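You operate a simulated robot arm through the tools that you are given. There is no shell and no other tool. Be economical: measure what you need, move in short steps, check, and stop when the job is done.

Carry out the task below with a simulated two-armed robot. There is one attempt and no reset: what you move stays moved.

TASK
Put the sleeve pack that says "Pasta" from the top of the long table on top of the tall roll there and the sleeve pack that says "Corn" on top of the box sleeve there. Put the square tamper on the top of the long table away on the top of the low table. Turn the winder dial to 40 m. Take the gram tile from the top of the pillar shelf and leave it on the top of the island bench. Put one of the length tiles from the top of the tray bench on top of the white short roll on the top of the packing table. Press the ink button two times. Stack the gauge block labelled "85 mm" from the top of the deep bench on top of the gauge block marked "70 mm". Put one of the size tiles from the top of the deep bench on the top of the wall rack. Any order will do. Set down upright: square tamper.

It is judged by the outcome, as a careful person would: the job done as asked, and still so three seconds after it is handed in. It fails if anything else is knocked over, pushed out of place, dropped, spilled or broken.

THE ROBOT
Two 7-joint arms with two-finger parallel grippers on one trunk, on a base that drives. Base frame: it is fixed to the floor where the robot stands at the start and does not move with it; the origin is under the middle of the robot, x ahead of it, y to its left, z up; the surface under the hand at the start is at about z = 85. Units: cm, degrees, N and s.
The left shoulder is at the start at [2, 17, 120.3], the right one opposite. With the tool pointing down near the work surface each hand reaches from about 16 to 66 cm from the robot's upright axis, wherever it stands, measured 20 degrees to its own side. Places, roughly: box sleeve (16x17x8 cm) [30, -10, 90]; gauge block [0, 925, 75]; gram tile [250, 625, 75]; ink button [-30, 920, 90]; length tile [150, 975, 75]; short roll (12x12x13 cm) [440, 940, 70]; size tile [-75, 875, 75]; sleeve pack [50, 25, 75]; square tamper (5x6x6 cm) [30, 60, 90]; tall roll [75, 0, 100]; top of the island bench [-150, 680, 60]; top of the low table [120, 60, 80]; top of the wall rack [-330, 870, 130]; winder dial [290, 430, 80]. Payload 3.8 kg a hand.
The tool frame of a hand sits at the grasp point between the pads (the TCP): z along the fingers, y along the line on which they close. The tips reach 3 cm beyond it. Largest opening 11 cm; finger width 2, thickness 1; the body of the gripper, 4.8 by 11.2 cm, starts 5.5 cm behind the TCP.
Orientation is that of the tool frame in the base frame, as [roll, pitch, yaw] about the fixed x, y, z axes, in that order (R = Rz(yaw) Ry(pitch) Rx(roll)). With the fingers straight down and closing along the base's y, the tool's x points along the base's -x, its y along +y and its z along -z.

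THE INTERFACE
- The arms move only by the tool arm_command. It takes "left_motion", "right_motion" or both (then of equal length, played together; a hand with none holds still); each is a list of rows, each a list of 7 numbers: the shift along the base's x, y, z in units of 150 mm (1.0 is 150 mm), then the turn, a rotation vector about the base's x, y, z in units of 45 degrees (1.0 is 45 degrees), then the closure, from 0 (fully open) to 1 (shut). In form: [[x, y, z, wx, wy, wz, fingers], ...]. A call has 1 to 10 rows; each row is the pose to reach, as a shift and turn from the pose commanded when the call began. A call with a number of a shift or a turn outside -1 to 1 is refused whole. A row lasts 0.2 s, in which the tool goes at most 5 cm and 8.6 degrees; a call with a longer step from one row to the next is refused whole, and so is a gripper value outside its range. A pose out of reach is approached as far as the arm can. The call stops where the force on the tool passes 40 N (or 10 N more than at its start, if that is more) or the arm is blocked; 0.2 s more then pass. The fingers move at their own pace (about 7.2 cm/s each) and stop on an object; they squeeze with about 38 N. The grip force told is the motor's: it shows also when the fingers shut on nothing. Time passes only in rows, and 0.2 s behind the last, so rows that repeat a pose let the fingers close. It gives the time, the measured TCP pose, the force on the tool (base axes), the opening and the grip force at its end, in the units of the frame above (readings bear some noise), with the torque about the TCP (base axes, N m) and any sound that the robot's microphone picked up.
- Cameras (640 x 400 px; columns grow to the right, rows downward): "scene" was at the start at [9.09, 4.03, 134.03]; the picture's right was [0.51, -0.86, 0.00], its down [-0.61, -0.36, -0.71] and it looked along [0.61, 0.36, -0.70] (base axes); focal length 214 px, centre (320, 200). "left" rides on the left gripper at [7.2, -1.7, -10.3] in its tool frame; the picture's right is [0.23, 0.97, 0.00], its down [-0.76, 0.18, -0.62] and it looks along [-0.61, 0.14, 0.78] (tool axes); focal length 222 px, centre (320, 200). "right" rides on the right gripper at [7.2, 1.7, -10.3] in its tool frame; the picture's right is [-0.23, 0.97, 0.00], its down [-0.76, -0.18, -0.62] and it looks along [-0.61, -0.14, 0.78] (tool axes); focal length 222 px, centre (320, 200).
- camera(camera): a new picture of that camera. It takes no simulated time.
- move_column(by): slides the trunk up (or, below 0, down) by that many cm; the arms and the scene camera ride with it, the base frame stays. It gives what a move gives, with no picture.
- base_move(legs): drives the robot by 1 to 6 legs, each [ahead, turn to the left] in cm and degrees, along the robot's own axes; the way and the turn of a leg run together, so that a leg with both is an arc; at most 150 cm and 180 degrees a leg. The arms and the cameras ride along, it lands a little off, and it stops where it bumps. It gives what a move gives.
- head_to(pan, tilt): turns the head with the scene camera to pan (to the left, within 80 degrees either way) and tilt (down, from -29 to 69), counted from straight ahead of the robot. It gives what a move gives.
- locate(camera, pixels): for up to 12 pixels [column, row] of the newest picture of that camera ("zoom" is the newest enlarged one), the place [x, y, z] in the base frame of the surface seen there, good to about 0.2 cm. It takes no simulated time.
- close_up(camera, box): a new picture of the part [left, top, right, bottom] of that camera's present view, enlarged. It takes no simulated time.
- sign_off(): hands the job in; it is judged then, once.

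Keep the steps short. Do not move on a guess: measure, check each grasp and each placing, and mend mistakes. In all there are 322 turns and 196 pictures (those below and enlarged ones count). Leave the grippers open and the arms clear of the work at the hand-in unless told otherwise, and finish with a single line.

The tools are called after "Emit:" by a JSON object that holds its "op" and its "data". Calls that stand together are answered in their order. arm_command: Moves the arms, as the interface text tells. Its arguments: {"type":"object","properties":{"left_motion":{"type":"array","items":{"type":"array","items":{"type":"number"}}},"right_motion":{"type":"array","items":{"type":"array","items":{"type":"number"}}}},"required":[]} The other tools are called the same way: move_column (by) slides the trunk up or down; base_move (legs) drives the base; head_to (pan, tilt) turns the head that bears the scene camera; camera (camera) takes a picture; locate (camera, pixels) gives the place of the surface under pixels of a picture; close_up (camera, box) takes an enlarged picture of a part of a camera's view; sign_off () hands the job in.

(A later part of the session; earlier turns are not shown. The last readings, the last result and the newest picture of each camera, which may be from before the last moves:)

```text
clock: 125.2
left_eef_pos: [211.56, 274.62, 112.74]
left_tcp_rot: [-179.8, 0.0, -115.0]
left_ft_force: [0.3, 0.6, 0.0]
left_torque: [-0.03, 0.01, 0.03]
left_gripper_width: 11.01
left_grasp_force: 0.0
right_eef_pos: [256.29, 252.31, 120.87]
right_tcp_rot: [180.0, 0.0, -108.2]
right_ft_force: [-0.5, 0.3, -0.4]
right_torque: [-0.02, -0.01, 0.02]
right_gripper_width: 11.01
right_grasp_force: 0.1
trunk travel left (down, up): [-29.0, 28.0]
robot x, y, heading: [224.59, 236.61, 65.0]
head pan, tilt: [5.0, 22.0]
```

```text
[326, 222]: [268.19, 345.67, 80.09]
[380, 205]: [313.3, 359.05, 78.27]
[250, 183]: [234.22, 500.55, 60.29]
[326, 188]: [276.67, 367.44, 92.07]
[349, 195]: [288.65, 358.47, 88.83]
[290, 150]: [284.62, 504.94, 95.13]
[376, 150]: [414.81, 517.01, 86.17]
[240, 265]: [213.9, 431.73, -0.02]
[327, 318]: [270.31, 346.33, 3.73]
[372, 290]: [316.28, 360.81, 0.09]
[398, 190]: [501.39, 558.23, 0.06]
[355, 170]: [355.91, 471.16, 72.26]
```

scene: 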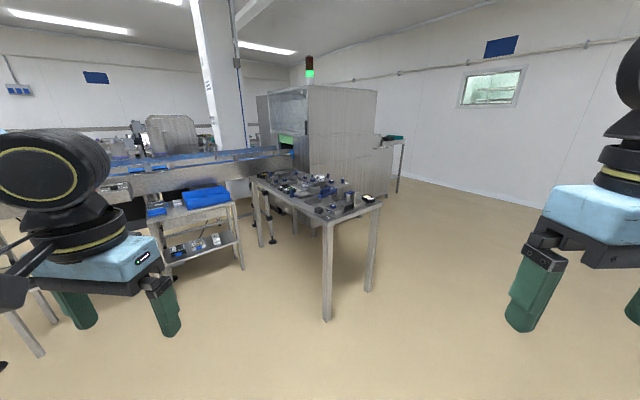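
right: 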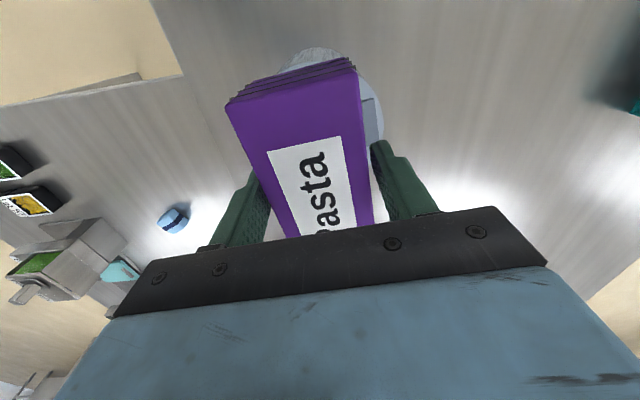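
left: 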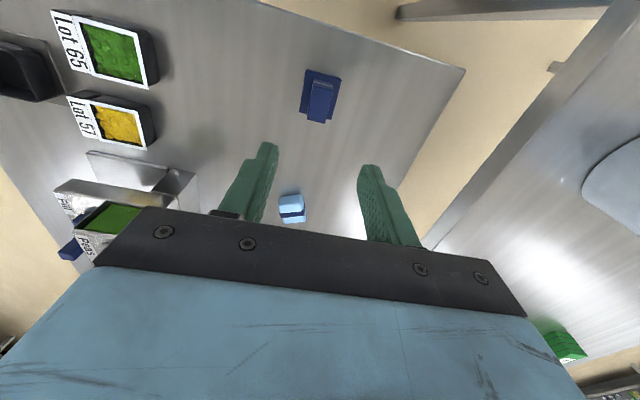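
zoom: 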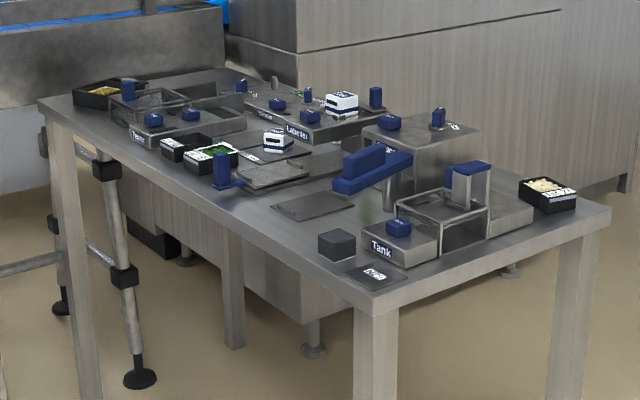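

Table runs from (268,346)–(316,360) backwards. Drive nearer to its near end for a view from above.

Emit:
{"op": "base_move", "data": {"legs": [[45, 0]]}}

Emit:
{"op": "head_to", "data": {"pan": 0, "tilt": 30}}

Emit:
{"op": "close_up", "data": {"camera": "scene", "box": [170, 100, 490, 300]}}

```text
clock: 127.9
left_eef_pos: [230.67, 315.82, 112.72]
left_tcp_rot: [-179.9, 0.0, -114.9]
left_ft_force: [-0.3, 1.1, -0.7]
left_torque: [-0.01, 0.03, 0.01]
left_gripper_width: 11.03
left_grasp_force: 0.1
right_eef_pos: [275.41, 293.59, 120.95]
right_tcp_rot: [-180.0, 0.0, -108.3]
right_ft_force: [0.2, 0.2, -0.5]
right_torque: [0.01, 0.03, 0.01]
right_gripper_width: 11.01
right_grasp_force: 0.1
trunk travel left (down, up): [-29.0, 28.0]
robot x, y, heading: [243.65, 277.49, 65.2]
head pan, tilt: [5.0, 22.0]
```

```text
clock: 128.6
left_eef_pos: [230.68, 315.67, 112.77]
left_tcp_rot: [-179.9, 0.0, -114.9]
left_ft_force: [0.5, -0.7, -0.3]
left_torque: [-0.03, -0.01, 0.01]
left_gripper_width: 11.0
left_grasp_force: 0.0
right_eef_pos: [275.55, 293.35, 120.87]
right_tcp_rot: [-179.9, 0.0, -108.2]
right_ft_force: [0.6, -0.4, 0.1]
right_torque: [-0.05, -0.01, 0.01]
right_gripper_width: 11.0
right_grasp_force: 0.0
trunk travel left (down, up): [-29.0, 28.0]
robot x, y, heading: [243.57, 277.42, 64.9]
head pan, tilt: [0.0, 30.0]
```

```text
2.00 times, centred on (330, 200) of scene
```

zoom: 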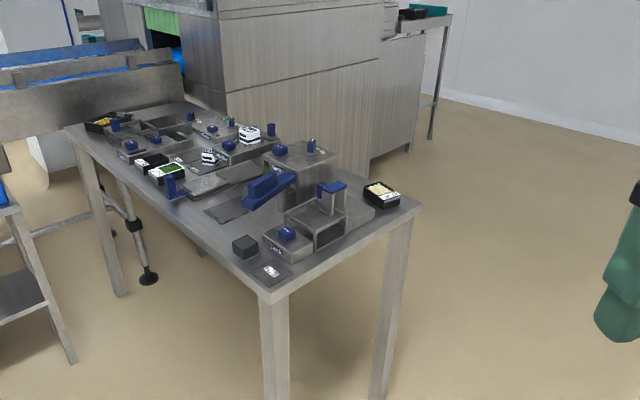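

Emit:
{"op": "close_up", "data": {"camera": "scene", "box": [200, 145, 390, 245]}}

Emit:
{"op": "close_up", "data": {"camera": "scene", "box": [205, 148, 305, 200]}}

```text
3.37 times, centred on (295, 195) of scene
```

zoom: 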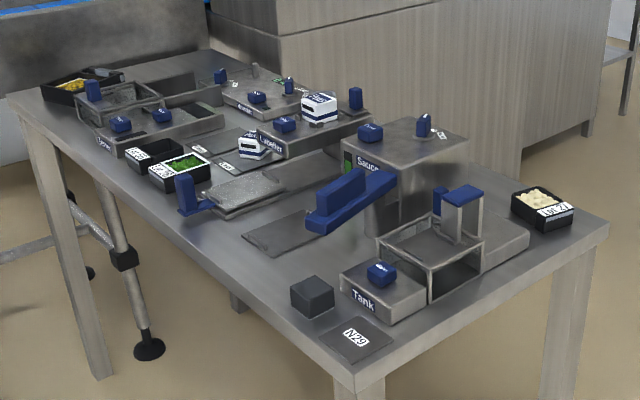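

```text
6.40 times, centred on (255, 174) of scene
```

zoom: 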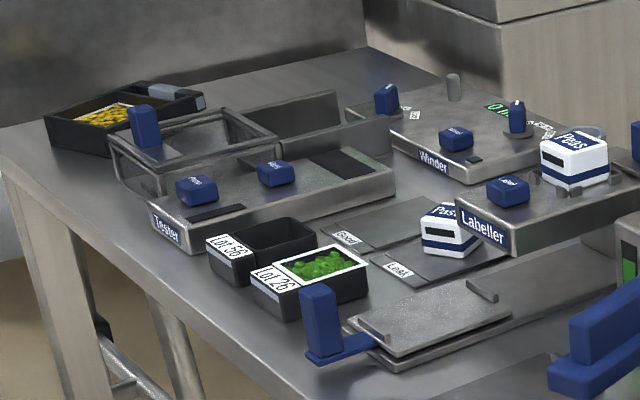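

The Winder (label at (433,162)) has a pointer dial at (517,118). Locate it and the table edges.

Emit:
{"op": "locate", "data": {"camera": "zoom", "pixels": [[517, 105], [517, 138], [456, 135], [386, 90], [433, 165], [10, 140], [370, 50], [575, 150], [560, 205], [345, 110], [600, 100], [497, 107]]}}

```text
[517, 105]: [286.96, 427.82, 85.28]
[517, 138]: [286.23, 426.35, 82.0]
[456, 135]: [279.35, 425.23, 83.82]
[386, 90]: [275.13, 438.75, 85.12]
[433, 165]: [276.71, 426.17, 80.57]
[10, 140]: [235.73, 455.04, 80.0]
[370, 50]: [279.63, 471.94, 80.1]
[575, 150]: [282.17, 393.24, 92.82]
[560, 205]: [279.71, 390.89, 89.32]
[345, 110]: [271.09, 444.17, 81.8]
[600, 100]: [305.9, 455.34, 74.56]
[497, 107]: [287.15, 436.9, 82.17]
```

Dial at (286.7,427.5), 9 cm from the table's right edge. Drive around the near end to the right side.

Emit:
{"op": "base_move", "data": {"legs": [[0, -49.5], [121, 0], [0, 88]]}}

Emit:
{"op": "head_to", "data": {"pan": 10, "tilt": 25}}

Emit:
{"op": "camera", "data": {"camera": "scene"}}

```text
clock: 140.8
left_eef_pos: [324.02, 329.25, 112.72]
left_tcp_rot: [-179.9, -0.1, -73.6]
left_ft_force: [-0.1, -0.2, 0.2]
left_torque: [-0.01, 0.01, 0.0]
left_gripper_width: 10.99
left_grasp_force: 0.0
right_eef_pos: [372.19, 342.17, 120.83]
right_tcp_rot: [180.0, 0.0, -66.8]
right_ft_force: [-0.3, 0.2, 1.3]
right_torque: [0.04, -0.02, 0.0]
right_gripper_width: 10.98
right_grasp_force: 0.0
trunk travel left (down, up): [-29.0, 28.0]
robot x, y, heading: [358.66, 309.23, 106.6]
head pan, tilt: [0.0, 30.0]
```

```text
clock: 141.5
left_eef_pos: [323.89, 329.18, 112.83]
left_tcp_rot: [-179.9, 0.0, -73.5]
left_ft_force: [0.5, -0.4, 0.1]
left_torque: [0.02, 0.02, 0.0]
left_gripper_width: 11.0
left_grasp_force: 0.0
right_eef_pos: [372.44, 342.1, 120.86]
right_tcp_rot: [180.0, 0.0, -66.8]
right_ft_force: [-0.2, -0.4, 0.8]
right_torque: [0.01, 0.02, 0.0]
right_gripper_width: 10.98
right_grasp_force: 0.2
trunk travel left (down, up): [-29.0, 28.0]
robot x, y, heading: [358.62, 309.06, 106.4]
head pan, tilt: [10.0, 25.0]
```

```text
143 pictures are left
```

scene: 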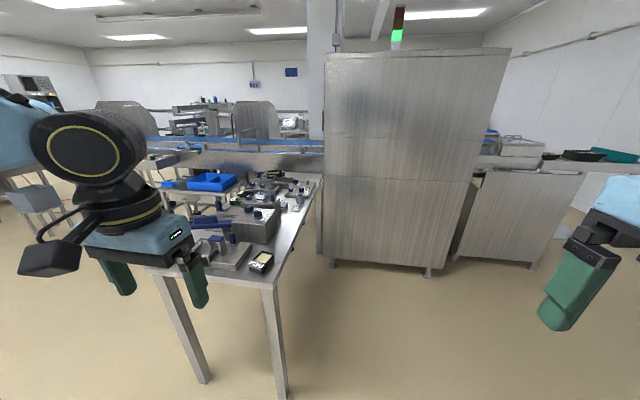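

Emit:
{"op": "base_move", "data": {"legs": [[0, -3.5], [90, 0], [0, 60]]}}

Emit:
{"op": "head_to", "data": {"pan": -5, "tilt": 45}}

Emit:
{"op": "camera", "data": {"camera": "scene"}}

```text
clock: 149.3
left_eef_pos: [301.67, 379.45, 112.69]
left_tcp_rot: [-179.9, -0.1, -16.6]
left_ft_force: [0.0, 0.8, -0.3]
left_torque: [-0.01, 0.04, -0.02]
left_gripper_width: 10.96
left_grasp_force: 0.0
right_eef_pos: [317.29, 426.86, 120.91]
right_tcp_rot: [-180.0, -0.1, -10.0]
right_ft_force: [-0.9, -0.1, 0.7]
right_torque: [0.04, -0.05, 0.03]
right_gripper_width: 11.0
right_grasp_force: 0.1
trunk travel left (down, up): [-29.0, 28.0]
robot x, y, heading: [337.58, 397.7, 163.4]
head pan, tilt: [10.0, 25.0]
```

```text
clock: 150.2
left_eef_pos: [301.76, 379.3, 112.78]
left_tcp_rot: [180.0, 0.1, -16.6]
left_ft_force: [0.0, -0.3, 0.5]
left_torque: [-0.02, 0.01, -0.03]
left_gripper_width: 11.01
left_grasp_force: 0.2
right_eef_pos: [317.32, 426.84, 120.89]
right_tcp_rot: [-180.0, 0.0, -10.0]
right_ft_force: [0.2, 0.6, -0.2]
right_torque: [0.02, 0.01, 0.01]
right_gripper_width: 10.98
right_grasp_force: 0.1
trunk travel left (down, up): [-29.0, 28.0]
robot x, y, heading: [337.8, 397.85, 163.1]
head pan, tilt: [-5.0, 45.0]
```

```text
142 pictures are left
```

scene: 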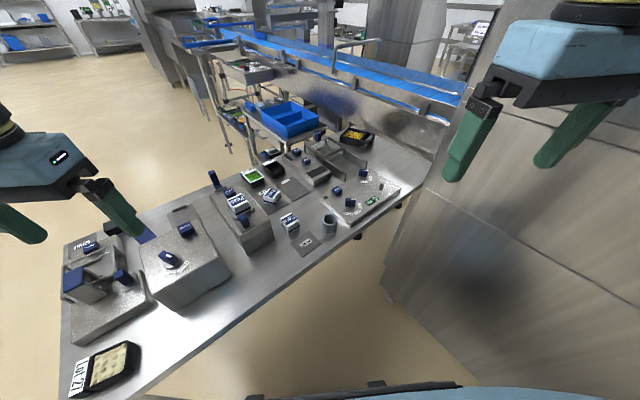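

Emit:
{"op": "close_up", "data": {"camera": "scene", "box": [310, 165, 406, 225]}}

```text
6.67 times, centred on (358, 195) of scene
```

zoom: 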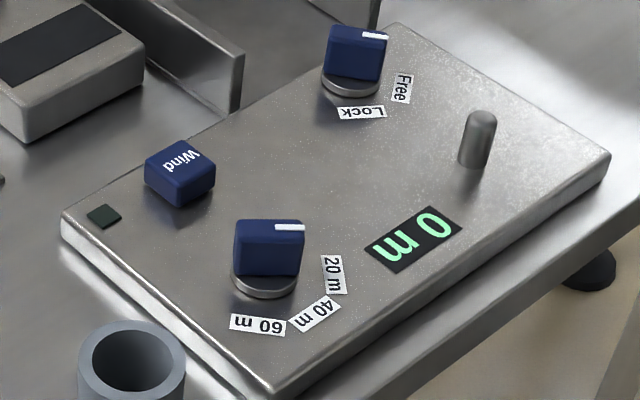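

Emit:
{"op": "locate", "data": {"camera": "zoom", "pixels": [[240, 224], [298, 222], [303, 234], [240, 240], [290, 228], [333, 275], [315, 312], [258, 324], [265, 290], [270, 232], [237, 280], [297, 280]]}}

```text
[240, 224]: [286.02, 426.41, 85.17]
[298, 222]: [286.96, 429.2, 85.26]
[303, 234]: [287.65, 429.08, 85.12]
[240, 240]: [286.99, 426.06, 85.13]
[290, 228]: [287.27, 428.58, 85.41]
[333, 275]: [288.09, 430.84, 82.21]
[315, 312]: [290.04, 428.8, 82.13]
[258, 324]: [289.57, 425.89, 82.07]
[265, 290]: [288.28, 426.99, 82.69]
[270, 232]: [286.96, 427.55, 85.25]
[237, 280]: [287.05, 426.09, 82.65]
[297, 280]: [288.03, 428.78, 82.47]
```

Knob: 3.2×1 cm, top 85.2, pointing at ~75° (the 20 m label); 40 m lies at ~19°. I'll grip its ends and turn about −53°. Lower trunk 10 and bring the right hand over it.

Emit:
{"op": "move_column", "data": {"by": -10}}

Emit:
{"op": "arm_command", "data": {"right_motion": [[-0.3, 0, 0, 0, 0, 0, 0.2], [-0.6, 0, 0, 0, 0, 0, 0.4], [-0.9, 0.02, 0, 0, 0, -0.06, 0.5], [-1, 0.03, -0.1, 0, 0, -0.115, 0.5]]}}

Emit:
{"op": "arm_command", "data": {"right_motion": [[-0.3, 0.01, 0, 0, 0, 0, 0.5], [-0.6, 0.02, 0, 0, 0, 0, 0.5], [-0.9, 0.03, 0, 0, 0, 0, 0.5], [-1, 0.03, -0.1, 0, 0, 0, 0.5], [-1, 0.03, -0.4, 0, 0, 0, 0.5], [-1, 0.03, -0.6, 0, 0, 0, 0.5]]}}

Emit:
{"op": "camera", "data": {"camera": "right"}}

```text
clock: 151.5
left_eef_pos: [301.83, 379.3, 102.71]
left_tcp_rot: [-179.9, 0.1, -16.5]
left_ft_force: [-0.3, -0.2, 0.4]
left_torque: [0.02, 0.02, 0.01]
left_gripper_width: 11.0
left_grasp_force: 0.0
right_eef_pos: [317.38, 426.85, 110.87]
right_tcp_rot: [-180.0, 0.0, -10.0]
right_ft_force: [0.2, -0.2, 0.8]
right_torque: [-0.02, -0.02, 0.03]
right_gripper_width: 10.99
right_grasp_force: 0.0
trunk travel left (down, up): [-19.0, 38.0]
robot x, y, heading: [337.58, 397.49, 163.5]
head pan, tilt: [-5.0, 45.0]
```

```text
clock: 152.5
left_eef_pos: [301.65, 379.36, 102.72]
left_tcp_rot: [-179.9, -0.1, -16.6]
left_ft_force: [-0.6, 0.1, 0.0]
left_torque: [0.02, -0.02, 0.04]
left_gripper_width: 11.02
left_grasp_force: 0.1
right_eef_pos: [302.38, 427.53, 109.2]
right_tcp_rot: [-180.0, 0.0, -15.3]
right_ft_force: [0.0, 0.4, -0.3]
right_torque: [-0.01, 0.01, 0.0]
right_gripper_width: 5.49
right_grasp_force: 0.1
trunk travel left (down, up): [-19.0, 38.0]
robot x, y, heading: [337.42, 397.57, 163.4]
head pan, tilt: [-5.0, 45.0]
```

```text
clock: 153.9
left_eef_pos: [301.62, 379.38, 102.73]
left_tcp_rot: [-179.9, 0.0, -16.6]
left_ft_force: [0.8, 0.1, 0.2]
left_torque: [0.0, 0.04, 0.0]
left_gripper_width: 11.0
left_grasp_force: 0.0
right_eef_pos: [287.42, 427.69, 100.12]
right_tcp_rot: [180.0, 0.0, -15.0]
right_ft_force: [0.2, 0.4, -0.2]
right_torque: [-0.01, -0.01, -0.03]
right_gripper_width: 5.48
right_grasp_force: 0.2
trunk travel left (down, up): [-19.0, 38.0]
robot x, y, heading: [337.75, 397.3, 163.3]
head pan, tilt: [-5.0, 45.0]
```

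```text
140 pictures are left
```

right: 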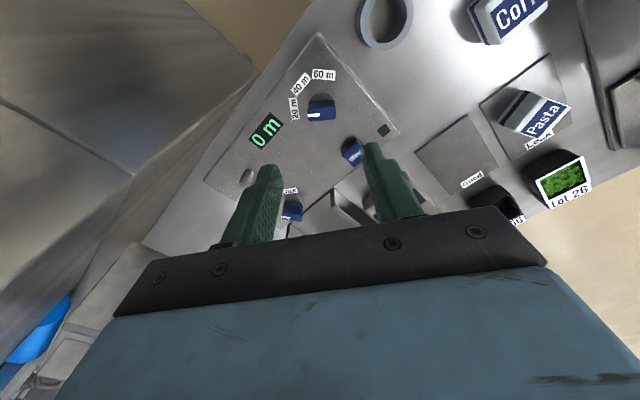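

Emit:
{"op": "close_up", "data": {"camera": "right", "box": [272, 50, 368, 140]}}

```text
4.44 times, centred on (320, 95) of right
```

zoom: 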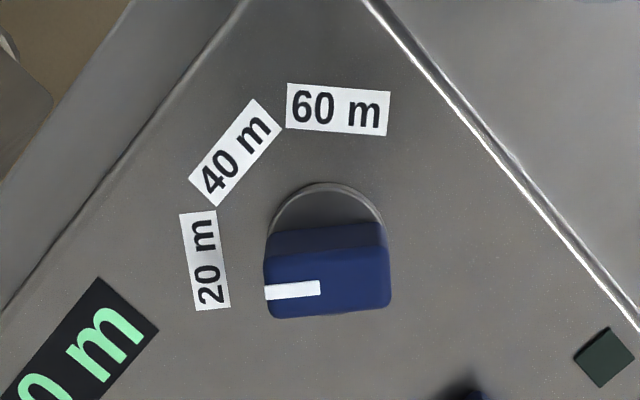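

Emit:
{"op": "locate", "data": {"camera": "zoom", "pixels": [[268, 260], [386, 250], [388, 302], [272, 314], [292, 291], [205, 260], [236, 152], [337, 110], [325, 195], [280, 215], [375, 212], [330, 275]]}}

```text
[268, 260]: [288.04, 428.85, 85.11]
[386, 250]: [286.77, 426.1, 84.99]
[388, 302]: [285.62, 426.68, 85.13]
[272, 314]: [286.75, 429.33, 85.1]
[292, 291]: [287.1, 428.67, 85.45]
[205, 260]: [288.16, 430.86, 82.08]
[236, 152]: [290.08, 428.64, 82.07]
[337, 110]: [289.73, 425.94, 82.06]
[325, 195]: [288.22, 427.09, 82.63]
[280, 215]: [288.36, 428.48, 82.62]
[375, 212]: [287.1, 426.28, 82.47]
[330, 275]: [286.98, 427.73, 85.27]
```

Pointer is at 66° = 20 m; 40 m is at ~15.5°. Align (−9°), descend, grip the ends.

Emit:
{"op": "arm_command", "data": {"right_motion": [[-0.04, 0.003, 0, 0, 0, -0.1, 0.5], [-0.04, 0.003, -0.15, 0, 0, -0.2, 0.5], [-0.04, 0.003, -0.45, 0, 0, -0.2, 0.5], [-0.04, 0.003, -0.75, 0, 0, -0.2, 0.5], [-0.04, 0.003, -0.94, 0, 0, -0.2, 0.5]]}}

Emit:
{"op": "camera", "data": {"camera": "right"}}

```text
clock: 155.1
left_eef_pos: [301.74, 379.39, 102.79]
left_tcp_rot: [-179.9, 0.0, -16.6]
left_ft_force: [0.0, -0.8, 0.5]
left_torque: [0.02, 0.0, -0.01]
left_gripper_width: 11.01
left_grasp_force: 0.1
right_eef_pos: [286.75, 427.79, 86.26]
right_tcp_rot: [180.0, 0.0, -24.2]
right_ft_force: [-0.5, 0.6, 0.7]
right_torque: [-0.03, 0.03, 0.03]
right_gripper_width: 5.48
right_grasp_force: 0.1
trunk travel left (down, up): [-19.0, 38.0]
robot x, y, heading: [337.83, 397.28, 163.3]
head pan, tilt: [-5.0, 45.0]
```

```text
138 pictures are left
```

right: 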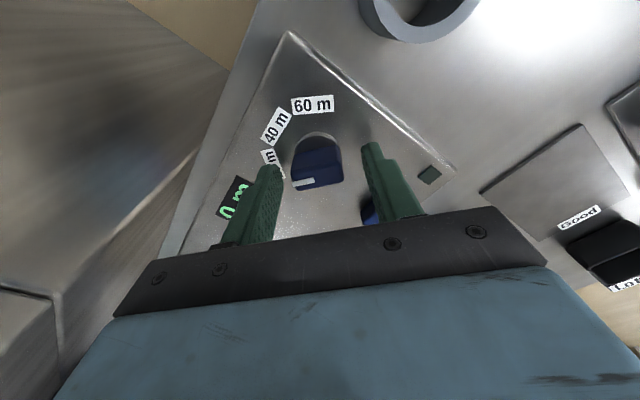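

Emit:
{"op": "arm_command", "data": {"right_motion": [[0, 0, 0, 0, 0, 0, 0.8], [0, 0, 0, 0, 0, 0, 1], [0, 0, 0, 0, 0, 0, 1], [0, 0, 0, 0, 0, -0.14, 1], [0, 0, 0, 0, 0, -0.28, 1], [0, 0, 0, 0, 0, -0.42, 1], [0, 0, 0, 0, 0, -0.56, 1]]}}

Emit:
{"op": "camera", "data": {"camera": "right"}}

```text
clock: 156.7
left_eef_pos: [301.78, 379.41, 102.83]
left_tcp_rot: [180.0, 0.0, -16.5]
left_ft_force: [0.4, 0.4, 0.1]
left_torque: [-0.03, 0.0, -0.04]
left_gripper_width: 11.0
left_grasp_force: 0.0
right_eef_pos: [286.73, 427.96, 86.31]
right_tcp_rot: [-179.9, 0.0, -49.5]
right_ft_force: [8.5, 6.4, -3.3]
right_torque: [0.44, 0.38, 0.03]
right_gripper_width: 3.19
right_grasp_force: 44.4
trunk travel left (down, up): [-19.0, 38.0]
robot x, y, heading: [337.97, 397.62, 163.4]
head pan, tilt: [-5.0, 45.0]
```

```text
137 pictures are left
```

right: 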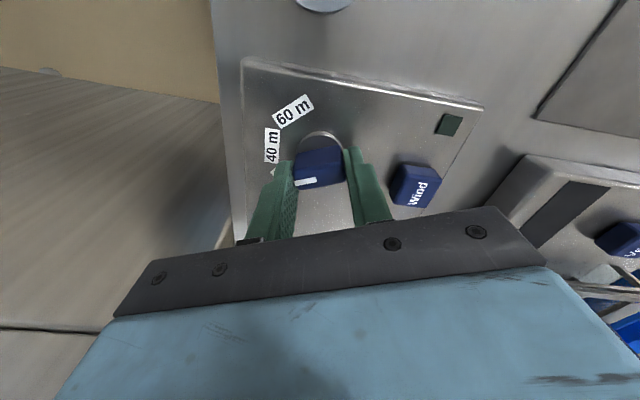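

The dial turns with the hand. Complete the remaining 25°.

Emit:
{"op": "arm_command", "data": {"right_motion": [[0.005, 0.0, 0, 0, 0, -0.14, 1], [0.008, 0.0, 0, 0, 0, -0.28, 1], [0.01, 0.0, 0, 0, 0, -0.42, 1], [0.01, 0.0, 0, 0, 0, -0.56, 1], [0.01, 0.0, 0, 0, 0, -0.56, 1]]}}

Emit:
{"op": "camera", "data": {"camera": "right"}}

```text
clock: 157.9
left_eef_pos: [301.74, 379.45, 102.86]
left_tcp_rot: [-180.0, -0.1, -16.5]
left_ft_force: [0.2, -0.2, 0.4]
left_torque: [0.0, 0.0, -0.01]
left_gripper_width: 11.02
left_grasp_force: 0.0
right_eef_pos: [286.81, 427.98, 86.19]
right_tcp_rot: [179.9, 0.1, -74.7]
right_ft_force: [-3.1, 7.9, -1.8]
right_torque: [0.18, -0.1, -0.02]
right_gripper_width: 3.19
right_grasp_force: 45.2
trunk travel left (down, up): [-19.0, 38.0]
robot x, y, heading: [337.7, 397.2, 163.3]
head pan, tilt: [-5.0, 45.0]
```

```text
136 pictures are left
```

right: 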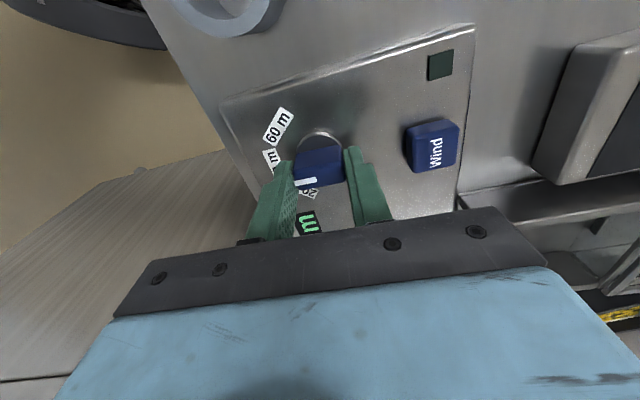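

Open and rise to inspect.

Emit:
{"op": "arm_command", "data": {"right_motion": [[0, 0, 0, 0, 0, 0, 0.6], [0, 0, 0, 0, 0, 0, 0.5], [0, 0, 0.2, 0, 0, 0, 0.5], [0, 0, 0.5, 0, 0, 0, 0.5], [0, 0, 0.8, 0, 0, 0, 0.5]]}}

Emit:
{"op": "camera", "data": {"camera": "right"}}

Emit:
{"op": "close_up", "data": {"camera": "right", "box": [260, 60, 380, 160]}}

```text
clock: 159.1
left_eef_pos: [301.77, 379.34, 102.79]
left_tcp_rot: [-179.9, 0.0, -16.6]
left_ft_force: [0.9, -0.8, 0.4]
left_torque: [0.02, -0.01, 0.0]
left_gripper_width: 11.0
left_grasp_force: 0.0
right_eef_pos: [286.98, 427.59, 98.16]
right_tcp_rot: [-179.9, 0.0, -74.5]
right_ft_force: [-0.3, 0.9, -0.5]
right_torque: [0.0, 0.0, 0.01]
right_gripper_width: 5.47
right_grasp_force: 0.1
trunk travel left (down, up): [-19.0, 38.0]
robot x, y, heading: [337.2, 397.71, 163.1]
head pan, tilt: [-5.0, 45.0]
```

```text
135 pictures are left
```

right: 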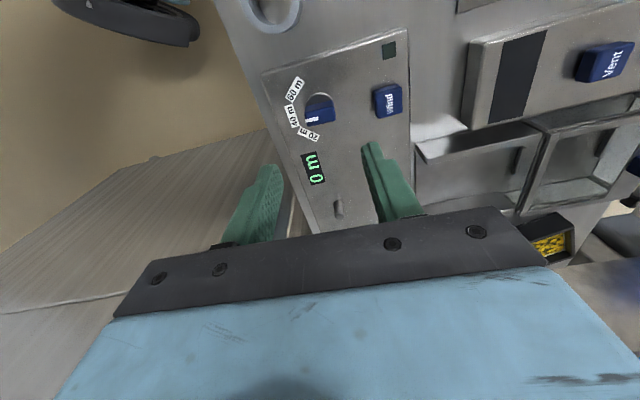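

```text
4.00 times, centred on (320, 110) of right
```

zoom: 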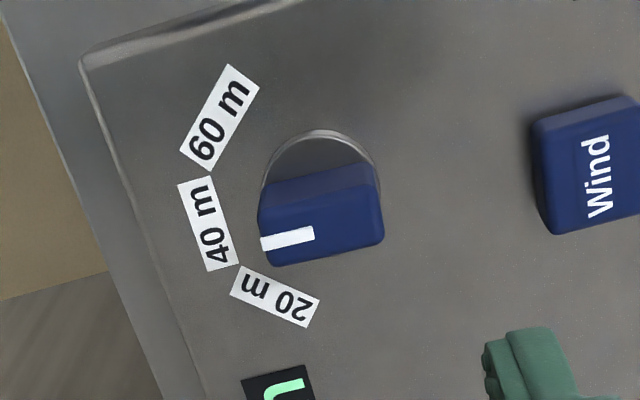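

Emit:
{"op": "locate", "data": {"camera": "zoom", "pixels": [[264, 212], [376, 192], [380, 238], [275, 262], [268, 243], [312, 234], [208, 225], [275, 296], [220, 118]]}}

```text
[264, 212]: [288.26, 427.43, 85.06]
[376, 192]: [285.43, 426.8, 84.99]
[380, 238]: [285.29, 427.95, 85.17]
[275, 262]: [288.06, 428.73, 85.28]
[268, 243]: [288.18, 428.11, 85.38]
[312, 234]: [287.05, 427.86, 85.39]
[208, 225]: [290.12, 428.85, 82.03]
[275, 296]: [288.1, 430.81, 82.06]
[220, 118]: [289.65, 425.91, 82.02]
```

Dial now points at 40 m (14° vs label 15–18°). Retract the right hand.

Emit:
{"op": "arm_command", "data": {"right_motion": [[0, 0, 0.3, 0, 0, 0.18, 0.3], [0.2, -0.1, 0.5, 0, 0, 0.36, 0], [0.5, -0.2, 0.55, 0, 0, 0.54, 0], [0.75, -0.3, 0.6, 0, 0, 0.72, 0], [1, -0.4, 0.6, 0, 0, 0.9, 0], [1, -0.6, 0.6, 0, 0, 1, 0]]}}

Emit:
{"op": "arm_command", "data": {"right_motion": [[0.3, 0, 0, 0, 0, 0.1, 0], [0.6, 0, 0, 0, 0, 0.2, 0], [0.9, 0, 0, 0, 0, 0.25, 0]], "left_motion": [[0, 0, 0.2, 0, 0, 0, 0], [0, 0, 0.5, 0, 0, 0, 0], [0, 0, 0.7, 0, 0, 0, 0]]}}

Emit:
{"op": "base_move", "data": {"legs": [[-10, 0], [0, -90]]}}

Emit:
{"op": "head_to", "data": {"pan": 0, "tilt": 18}}

Emit:
{"op": "camera", "data": {"camera": "scene"}}

```text
clock: 160.5
left_eef_pos: [301.62, 379.31, 102.75]
left_tcp_rot: [-179.9, 0.1, -16.6]
left_ft_force: [0.0, -0.5, 0.0]
left_torque: [0.03, -0.01, 0.0]
left_gripper_width: 10.98
left_grasp_force: 0.0
right_eef_pos: [301.92, 418.73, 107.08]
right_tcp_rot: [-180.0, 0.0, -29.5]
right_ft_force: [-1.3, 0.5, 0.8]
right_torque: [0.03, -0.01, -0.01]
right_gripper_width: 11.0
right_grasp_force: 0.2
trunk travel left (down, up): [-19.0, 38.0]
robot x, y, heading: [337.47, 397.5, 163.4]
head pan, tilt: [-5.0, 45.0]
```

```text
clock: 161.3
left_eef_pos: [301.64, 379.48, 113.46]
left_tcp_rot: [180.0, 0.1, -16.6]
left_ft_force: [-0.7, 0.1, 0.0]
left_torque: [-0.01, 0.04, 0.04]
left_gripper_width: 11.0
left_grasp_force: 0.0
right_eef_pos: [315.59, 418.95, 107.08]
right_tcp_rot: [-180.0, 0.0, -18.3]
right_ft_force: [0.0, -0.2, 1.2]
right_torque: [0.04, 0.0, 0.0]
right_gripper_width: 11.02
right_grasp_force: 0.0
trunk travel left (down, up): [-19.0, 38.0]
robot x, y, heading: [337.5, 397.72, 163.3]
head pan, tilt: [-5.0, 45.0]
```

```text
clock: 166.3
left_eef_pos: [328.86, 430.32, 113.32]
left_tcp_rot: [-179.9, 0.0, -106.0]
left_ft_force: [0.9, -0.7, 0.2]
left_torque: [-0.01, -0.01, 0.04]
left_gripper_width: 10.98
left_grasp_force: 0.1
right_eef_pos: [368.5, 417.03, 107.0]
right_tcp_rot: [-180.0, 0.1, -107.6]
right_ft_force: [-0.1, -0.4, -0.3]
right_torque: [0.0, 0.01, 0.0]
right_gripper_width: 11.0
right_grasp_force: 0.0
trunk travel left (down, up): [-19.0, 38.0]
robot x, y, heading: [347.14, 394.86, 73.9]
head pan, tilt: [-5.0, 45.0]
```

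```text
clock: 167.2
left_eef_pos: [328.92, 430.34, 113.39]
left_tcp_rot: [-179.9, 0.1, -106.0]
left_ft_force: [-1.1, 0.2, 0.3]
left_torque: [0.0, 0.01, 0.01]
left_gripper_width: 11.0
left_grasp_force: 0.1
right_eef_pos: [368.63, 417.08, 107.1]
right_tcp_rot: [-179.9, 0.0, -107.5]
right_ft_force: [0.2, -0.3, 0.4]
right_torque: [0.0, -0.01, 0.04]
right_gripper_width: 11.03
right_grasp_force: 0.1
trunk travel left (down, up): [-19.0, 38.0]
robot x, y, heading: [347.34, 394.33, 74.1]
head pan, tilt: [0.0, 18.0]
```

```text
133 pictures are left
```

scene: 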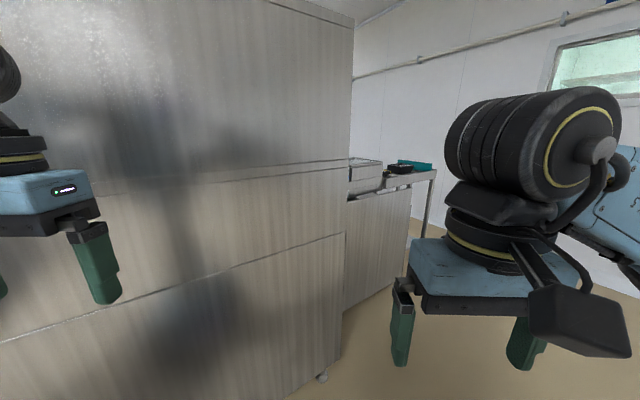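

Emit:
{"op": "locate", "data": {"camera": "scene", "pixels": [[322, 378], [345, 310], [410, 235], [425, 230], [370, 80], [430, 170], [395, 168], [520, 80], [355, 260]]}}

```text
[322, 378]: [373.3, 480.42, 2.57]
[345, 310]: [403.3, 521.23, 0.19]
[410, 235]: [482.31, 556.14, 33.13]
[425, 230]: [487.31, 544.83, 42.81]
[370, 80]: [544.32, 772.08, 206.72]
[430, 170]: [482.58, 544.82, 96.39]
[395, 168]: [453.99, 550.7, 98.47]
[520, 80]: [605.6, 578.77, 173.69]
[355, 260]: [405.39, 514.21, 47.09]
```

There is a ~120 cm passage between the outfeed bench (487,545) and the wall. Drive there.

Emit:
{"op": "base_move", "data": {"legs": [[0, -58], [120, 0], [120, 0], [0, 90]]}}

Emit:
{"op": "camera", "data": {"camera": "scene"}}

```text
clock: 185.3
left_eef_pos: [541.01, 485.05, 113.25]
left_tcp_rot: [-179.8, 0.1, -72.1]
left_ft_force: [-0.4, 0.4, 0.9]
left_torque: [0.03, 0.0, -0.01]
left_gripper_width: 10.98
left_grasp_force: 0.0
right_eef_pos: [581.45, 496.31, 107.16]
right_tcp_rot: [-179.9, 0.1, -73.8]
right_ft_force: [0.7, 0.5, -0.2]
right_torque: [0.02, 0.03, -0.02]
right_gripper_width: 10.98
right_grasp_force: 0.0
trunk travel left (down, up): [-19.0, 38.0]
robot x, y, heading: [575.88, 465.67, 108.0]
head pan, tilt: [0.0, 18.0]
```

```text
132 pictures are left
```

scene: 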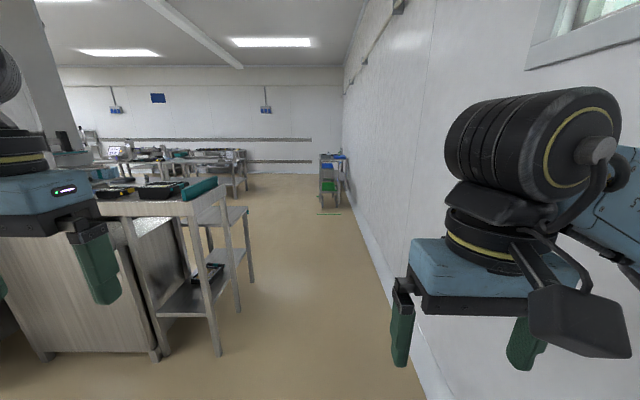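

Emit:
{"op": "locate", "data": {"camera": "scene", "pixels": [[220, 355], [253, 282], [395, 300], [240, 195], [322, 210], [205, 190], [160, 155], [75, 155], [340, 130]]}}

Emit:
{"op": "close_up", "data": {"camera": "scene", "box": [60, 120, 280, 220]}}

```text
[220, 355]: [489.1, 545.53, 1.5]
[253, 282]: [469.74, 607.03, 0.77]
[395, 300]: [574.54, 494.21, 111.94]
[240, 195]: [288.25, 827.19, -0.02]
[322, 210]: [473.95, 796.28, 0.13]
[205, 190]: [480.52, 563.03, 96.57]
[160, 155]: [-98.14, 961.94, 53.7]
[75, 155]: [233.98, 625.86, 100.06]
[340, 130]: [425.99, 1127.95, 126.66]
```

```text
2.91 times, centred on (170, 170) of scene
```

zoom: 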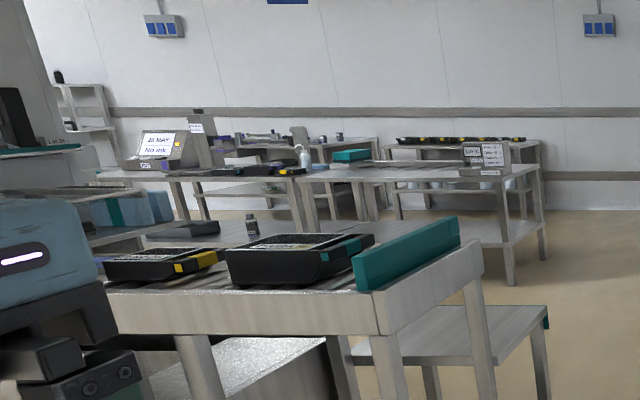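

Emit:
{"op": "base_move", "data": {"legs": [[0, 3], [150, 0], [30, 0], [0, 60]]}}

Emit:
{"op": "camera", "data": {"camera": "scene"}}

```text
clock: 197.4
left_eef_pos: [479.34, 611.3, 113.27]
left_tcp_rot: [180.0, 0.0, -9.9]
left_ft_force: [-0.8, 0.1, -0.2]
left_torque: [0.01, 0.0, -0.01]
left_gripper_width: 11.02
left_grasp_force: 0.1
right_eef_pos: [488.46, 652.19, 107.04]
right_tcp_rot: [-180.0, 0.0, -11.6]
right_ft_force: [-0.5, -0.1, 0.1]
right_torque: [-0.01, -0.04, -0.02]
right_gripper_width: 11.0
right_grasp_force: 0.0
trunk travel left (down, up): [-19.0, 38.0]
robot x, y, heading: [512.91, 633.49, 169.9]
head pan, tilt: [0.0, 18.0]
```

```text
130 pictures are left
```

scene: 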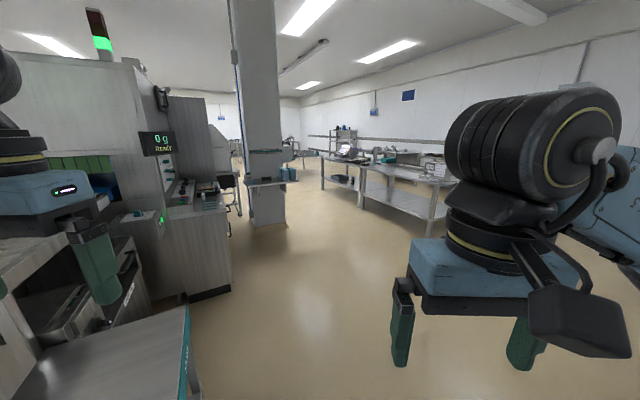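

The pillar with its shelf is at px (265,175).

Emit:
{"op": "locate", "data": {"camera": "scene", "pixels": [[268, 180], [268, 215], [250, 225], [285, 222], [230, 290], [195, 390], [322, 190], [430, 225], [190, 300], [300, 280], [265, 150], [285, 170]]}}

Emit:
{"op": "close_up", "data": {"camera": "scene", "box": [220, 130, 460, 240]}}

```text
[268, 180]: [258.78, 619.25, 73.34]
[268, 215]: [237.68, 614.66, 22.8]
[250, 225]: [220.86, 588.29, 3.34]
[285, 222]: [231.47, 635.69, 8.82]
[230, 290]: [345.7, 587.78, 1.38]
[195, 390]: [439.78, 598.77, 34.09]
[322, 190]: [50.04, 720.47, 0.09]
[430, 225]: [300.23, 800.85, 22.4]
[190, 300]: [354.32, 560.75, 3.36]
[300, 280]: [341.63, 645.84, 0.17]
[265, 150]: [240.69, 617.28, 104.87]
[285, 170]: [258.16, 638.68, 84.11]
```

```text
2.67 times, centred on (340, 185) of scene
```

zoom: 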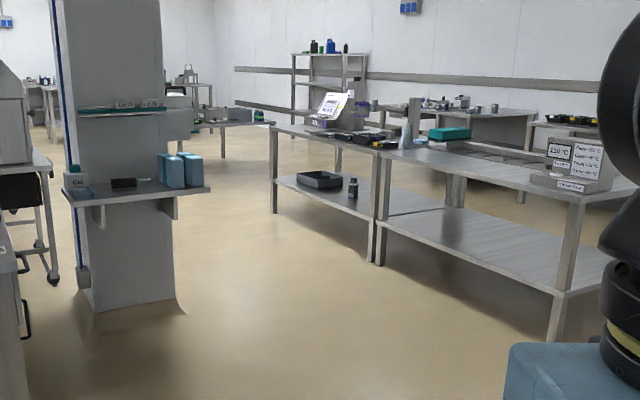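

Emit:
{"op": "base_move", "data": {"legs": [[0, 6.5], [100, 0], [98, 0], [0, 20]]}}

Emit:
{"op": "head_to", "data": {"pan": 0, "tilt": 35}}

Emit:
{"op": "camera", "data": {"camera": "scene"}}

```text
clock: 200.5
left_eef_pos: [451.08, 611.34, 113.01]
left_tcp_rot: [179.7, -0.4, -5.7]
left_ft_force: [-1.6, 0.0, -0.4]
left_torque: [0.08, -0.11, -0.02]
left_gripper_width: 11.0
left_grasp_force: 0.0
right_eef_pos: [456.86, 653.05, 107.01]
right_tcp_rot: [-179.9, 0.1, -7.4]
right_ft_force: [-1.9, 0.3, 0.2]
right_torque: [0.02, -0.14, -0.01]
right_gripper_width: 11.01
right_grasp_force: 0.1
trunk travel left (down, up): [-19.0, 38.0]
robot x, y, heading: [483.53, 637.75, 177.4]
head pan, tilt: [0.0, 18.0]
stopped in leg 2: the robot was blocked; the commanded pose is now the measured one
```

```text
clock: 201.3
left_eef_pos: [451.84, 611.51, 113.32]
left_tcp_rot: [179.6, 0.1, -5.8]
left_ft_force: [-0.5, 0.9, -1.6]
left_torque: [0.0, -0.02, 0.01]
left_gripper_width: 11.0
left_grasp_force: 0.0
right_eef_pos: [457.62, 653.33, 107.12]
right_tcp_rot: [179.9, 0.4, -7.4]
right_ft_force: [0.6, 0.3, -0.7]
right_torque: [0.0, -0.02, -0.01]
right_gripper_width: 11.0
right_grasp_force: 0.1
trunk travel left (down, up): [-19.0, 38.0]
robot x, y, heading: [483.77, 637.66, 177.2]
head pan, tilt: [0.0, 35.0]
```

```text
128 pictures are left
```

scene: 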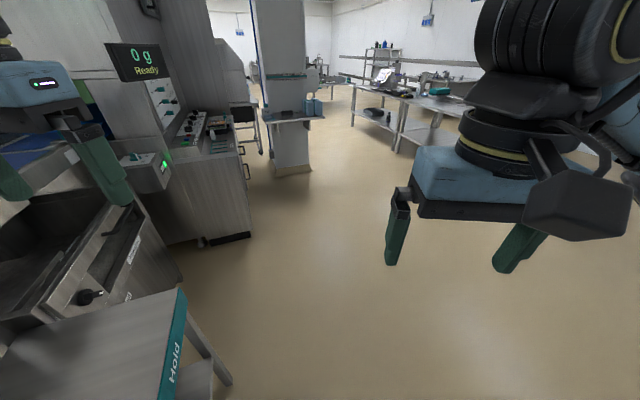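

I touched the corner of the small "Hold" table. Back off and swing wider to the right.

Emit:
{"op": "base_move", "data": {"legs": [[-15, 0], [0, -57], [50, 0], [0, 60]]}}

Emit:
{"op": "head_to", "data": {"pan": 35, "tilt": 45}}

Emit:
{"op": "camera", "data": {"camera": "scene"}}

```text
clock: 210.4
left_eef_pos: [442.83, 653.49, 113.42]
left_tcp_rot: [179.6, 0.1, -3.7]
left_ft_force: [-0.6, -0.6, -0.2]
left_torque: [-0.01, 0.02, -0.03]
left_gripper_width: 11.02
left_grasp_force: 0.2
right_eef_pos: [447.14, 695.13, 107.2]
right_tcp_rot: [179.9, 0.3, -5.4]
right_ft_force: [-0.1, 0.7, 0.3]
right_torque: [0.03, 0.0, 0.0]
right_gripper_width: 10.97
right_grasp_force: 0.1
trunk travel left (down, up): [-19.0, 38.0]
robot x, y, heading: [473.69, 680.92, 179.4]
head pan, tilt: [0.0, 35.0]
```

```text
clock: 211.4
left_eef_pos: [442.84, 653.45, 113.33]
left_tcp_rot: [179.7, 0.1, -3.7]
left_ft_force: [0.9, -0.1, -0.2]
left_torque: [-0.02, -0.01, 0.02]
left_gripper_width: 10.98
left_grasp_force: 0.0
right_eef_pos: [447.2, 695.14, 107.15]
right_tcp_rot: [179.9, 0.4, -5.4]
right_ft_force: [0.7, -0.9, -0.2]
right_torque: [0.03, 0.01, 0.0]
right_gripper_width: 11.01
right_grasp_force: 0.1
trunk travel left (down, up): [-19.0, 38.0]
robot x, y, heading: [473.91, 680.56, 179.2]
head pan, tilt: [35.0, 45.0]
```

```text
127 pictures are left
```

scene: 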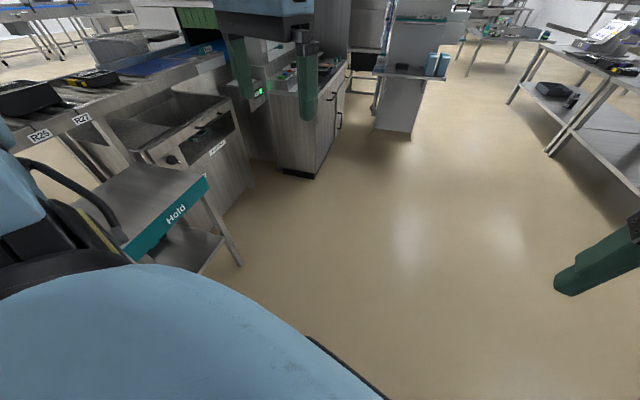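

Emit:
{"op": "locate", "data": {"camera": "scene", "pixels": [[242, 265], [210, 182], [315, 175], [410, 137], [405, 72], [432, 65], [403, 68]]}}

Emit:
{"op": "base_move", "data": {"legs": [[85, 5], [75, 0], [0, 12]]}}

Emit:
{"op": "head_to", "data": {"pan": 10, "tilt": 35}}

Emit:
{"op": "camera", "data": {"camera": "scene"}}

```text
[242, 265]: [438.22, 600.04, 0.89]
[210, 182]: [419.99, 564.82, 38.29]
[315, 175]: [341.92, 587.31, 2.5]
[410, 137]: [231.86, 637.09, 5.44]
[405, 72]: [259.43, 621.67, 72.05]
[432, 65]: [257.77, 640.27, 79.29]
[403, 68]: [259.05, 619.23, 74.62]
```

```text
clock: 220.3
left_eef_pos: [293.37, 636.95, 113.44]
left_tcp_rot: [179.6, 0.2, 13.1]
left_ft_force: [-0.5, -1.2, 0.5]
left_torque: [0.01, 0.01, 0.02]
left_gripper_width: 11.01
left_grasp_force: 0.0
right_eef_pos: [285.37, 678.24, 107.25]
right_tcp_rot: [179.9, 0.5, 11.4]
right_ft_force: [0.4, -0.4, 1.3]
right_torque: [0.01, 0.03, -0.04]
right_gripper_width: 10.99
right_grasp_force: 0.1
trunk travel left (down, up): [-19.0, 38.0]
robot x, y, heading: [315.06, 672.54, -163.8]
head pan, tilt: [35.0, 45.0]
```

```text
clock: 221.2
left_eef_pos: [293.34, 636.98, 113.36]
left_tcp_rot: [179.6, 0.1, 13.1]
left_ft_force: [-0.2, -1.0, -0.1]
left_torque: [-0.02, -0.01, 0.01]
left_gripper_width: 11.01
left_grasp_force: 0.0
right_eef_pos: [285.45, 678.32, 107.16]
right_tcp_rot: [179.9, 0.6, 11.5]
right_ft_force: [-0.5, -0.2, 0.2]
right_torque: [-0.02, 0.0, 0.02]
right_gripper_width: 11.0
right_grasp_force: 0.1
trunk travel left (down, up): [-19.0, 38.0]
robot x, y, heading: [315.07, 671.8, -163.9]
head pan, tilt: [10.0, 35.0]
```

```text
126 pictures are left
```

scene: 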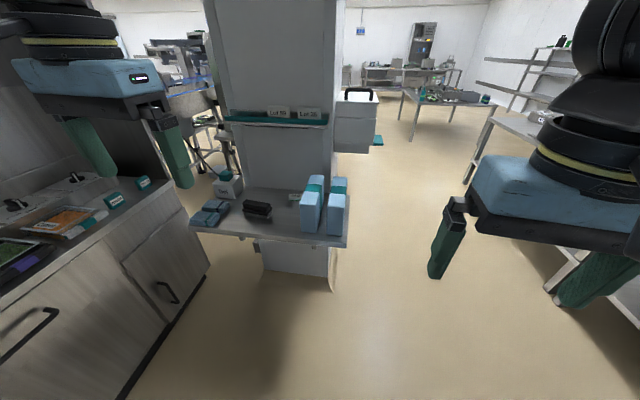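

Emit:
{"op": "close_up", "data": {"camera": "scene", "box": [180, 150, 360, 260]}}

```text
3.56 times, centred on (270, 205) of scene
```

zoom: 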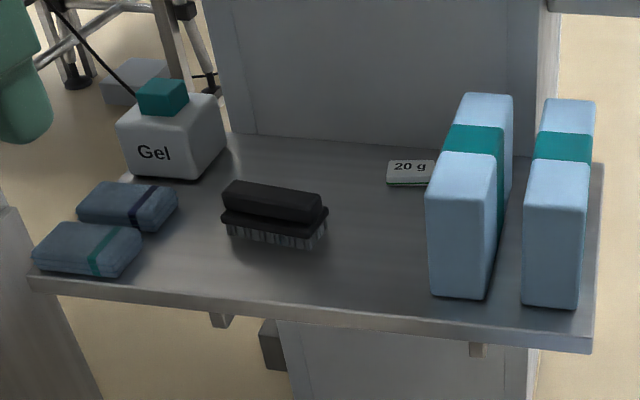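

The gram tile "20 g" lies at the back beside the cartons.

Emit:
{"op": "locate", "data": {"camera": "zoom", "pixels": [[410, 166], [388, 184], [391, 163], [428, 183], [410, 186], [465, 155], [465, 98], [430, 200], [250, 135], [42, 290], [585, 345], [320, 140]]}}

```text
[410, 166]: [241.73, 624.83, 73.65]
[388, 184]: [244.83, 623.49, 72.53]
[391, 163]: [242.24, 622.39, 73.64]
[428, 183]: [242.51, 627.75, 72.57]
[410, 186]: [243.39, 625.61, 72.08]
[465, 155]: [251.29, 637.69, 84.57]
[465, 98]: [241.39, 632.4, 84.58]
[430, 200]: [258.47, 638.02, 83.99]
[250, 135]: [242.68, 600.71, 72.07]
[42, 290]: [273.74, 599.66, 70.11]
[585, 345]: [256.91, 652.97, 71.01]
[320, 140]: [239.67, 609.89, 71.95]
```

Drive closer, squared to the shelf, with the tile ahead-left.

Emit:
{"op": "base_move", "data": {"legs": [[0, 23], [30, 0], [0, -22]]}}

Emit:
{"op": "head_to", "data": {"pan": 10, "tilt": 48}}

Emit:
{"op": "camera", "data": {"camera": "scene"}}

```text
clock: 225.7
left_eef_pos: [270.46, 617.47, 113.39]
left_tcp_rot: [179.6, 0.1, 14.0]
left_ft_force: [0.6, -0.5, -0.8]
left_torque: [-0.03, -0.01, -0.03]
left_gripper_width: 10.99
left_grasp_force: 0.0
right_eef_pos: [261.97, 658.62, 107.1]
right_tcp_rot: [179.9, 0.4, 12.3]
right_ft_force: [0.7, -0.5, -0.9]
right_torque: [-0.02, 0.01, 0.01]
right_gripper_width: 11.0
right_grasp_force: 0.0
trunk travel left (down, up): [-19.0, 38.0]
robot x, y, heading: [291.69, 652.52, -162.8]
head pan, tilt: [10.0, 35.0]
```

```text
clock: 226.4
left_eef_pos: [270.4, 617.58, 113.34]
left_tcp_rot: [179.6, 0.1, 13.9]
left_ft_force: [0.5, -0.1, -0.1]
left_torque: [0.0, 0.0, 0.02]
left_gripper_width: 11.01
left_grasp_force: 0.0
right_eef_pos: [261.86, 658.67, 107.19]
right_tcp_rot: [179.9, 0.5, 12.3]
right_ft_force: [-0.1, -0.4, -0.9]
right_torque: [0.0, -0.02, 0.0]
right_gripper_width: 11.02
right_grasp_force: 0.0
trunk travel left (down, up): [-19.0, 38.0]
robot x, y, heading: [291.61, 653.1, -163.0]
head pan, tilt: [10.0, 48.0]
```

```text
124 pictures are left
```

scene: 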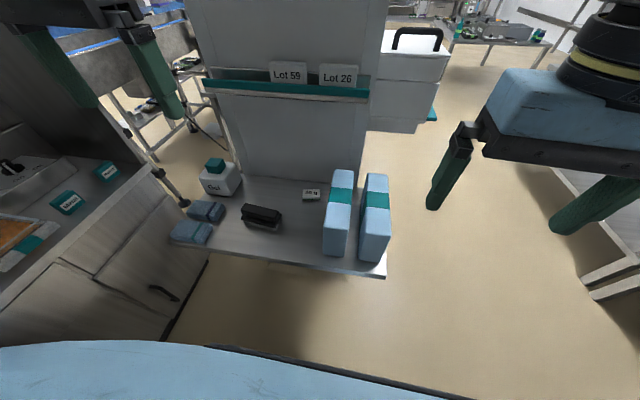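

Emit:
{"op": "close_up", "data": {"camera": "scene", "box": [280, 160, 360, 220]}}

```text
6.67 times, centred on (320, 190) of scene
```

zoom: 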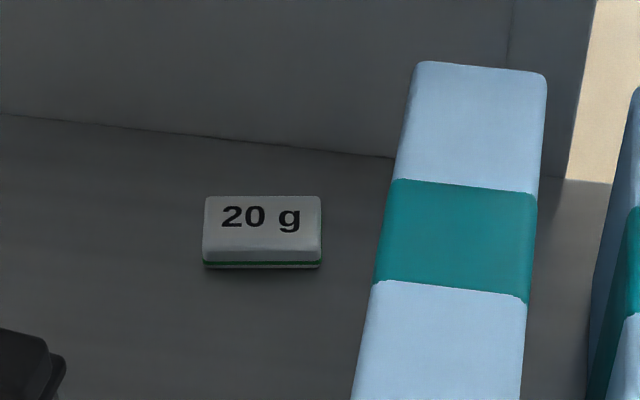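

Emit:
{"op": "locate", "data": {"camera": "zoom", "pixels": [[208, 200], [318, 200], [206, 244], [318, 246], [262, 222], [250, 145], [350, 158], [420, 66], [385, 275], [30, 340], [260, 290], [540, 80]]}}

Emit:
{"op": "locate", "data": {"camera": "scene", "pixels": [[208, 82], [290, 92], [366, 95], [285, 82], [206, 76], [366, 88]]}}

```text
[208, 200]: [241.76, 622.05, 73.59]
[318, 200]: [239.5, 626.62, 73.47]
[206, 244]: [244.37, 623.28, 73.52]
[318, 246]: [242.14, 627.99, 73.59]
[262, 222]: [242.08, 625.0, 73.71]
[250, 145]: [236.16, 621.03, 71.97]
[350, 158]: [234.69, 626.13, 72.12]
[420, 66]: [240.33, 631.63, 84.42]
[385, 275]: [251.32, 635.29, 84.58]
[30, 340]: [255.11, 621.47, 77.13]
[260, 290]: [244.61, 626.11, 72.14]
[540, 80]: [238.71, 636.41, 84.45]
```

```text
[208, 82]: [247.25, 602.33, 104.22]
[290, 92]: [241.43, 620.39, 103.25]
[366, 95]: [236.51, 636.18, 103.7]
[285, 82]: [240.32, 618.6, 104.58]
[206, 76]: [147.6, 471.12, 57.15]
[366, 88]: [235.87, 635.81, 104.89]
```

Tile centre (241.95,625.0), 5.1×2.9×1.6 cm, beneath an overhanging rack, so I'll approach tilted ~25° from the front. First lower the trunk and turn/tilt the left hand well clear.

Emit:
{"op": "move_column", "data": {"by": -12}}

Emit:
{"op": "arm_command", "data": {"left_motion": [[0, 0.1, 0, -0.0, 0.0, 0.07, 0.2], [0, 0.25, -0.1, 0, 0.0, 0.133, 0.27], [-0.1, 0.4, -0.2, -0.05, 0.16, 0.133, 0.27], [-0.2, 0.5, -0.3, -0.1, 0.32, 0.133, 0.27], [-0.3, 0.55, -0.4, -0.167, 0.48, 0.133, 0.27], [-0.4, 0.58, -0.5, -0.167, 0.53, 0.133, 0.27]]}}

Emit:
{"op": "camera", "data": {"camera": "left"}}

```text
clock: 227.9
left_eef_pos: [270.52, 617.41, 101.37]
left_tcp_rot: [179.5, 0.2, 13.9]
left_ft_force: [0.1, 0.3, -0.5]
left_torque: [0.0, -0.04, -0.04]
left_gripper_width: 11.01
left_grasp_force: 0.1
right_eef_pos: [261.93, 658.72, 95.3]
right_tcp_rot: [179.9, 0.5, 12.3]
right_ft_force: [0.0, 0.0, 0.4]
right_torque: [-0.04, 0.03, 0.01]
right_gripper_width: 11.02
right_grasp_force: 0.0
trunk travel left (down, up): [-7.0, 50.0]
robot x, y, heading: [291.59, 653.05, -163.2]
head pan, tilt: [10.0, 48.0]
```

```text
clock: 229.3
left_eef_pos: [264.37, 626.17, 93.87]
left_tcp_rot: [179.3, 25.2, 19.9]
left_ft_force: [-0.8, -0.5, 0.6]
left_torque: [0.01, 0.03, 0.01]
left_gripper_width: 8.05
left_grasp_force: 0.0
right_eef_pos: [261.96, 658.73, 95.21]
right_tcp_rot: [179.9, 0.5, 12.3]
right_ft_force: [-0.1, 0.8, 0.8]
right_torque: [0.0, -0.02, 0.01]
right_gripper_width: 11.0
right_grasp_force: 0.0
trunk travel left (down, up): [-7.0, 50.0]
robot x, y, heading: [291.68, 652.77, -163.0]
head pan, tilt: [10.0, 48.0]
```

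```text
122 pictures are left
```

left: 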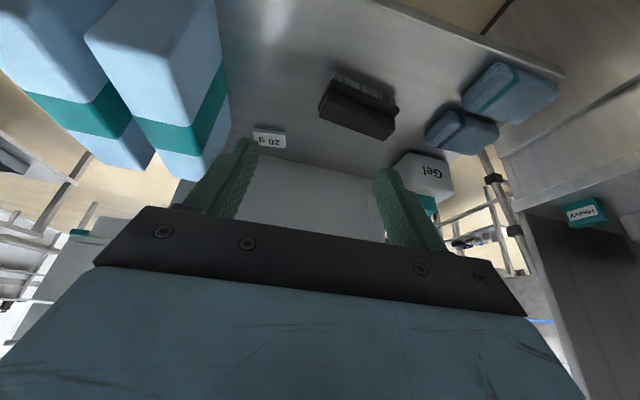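

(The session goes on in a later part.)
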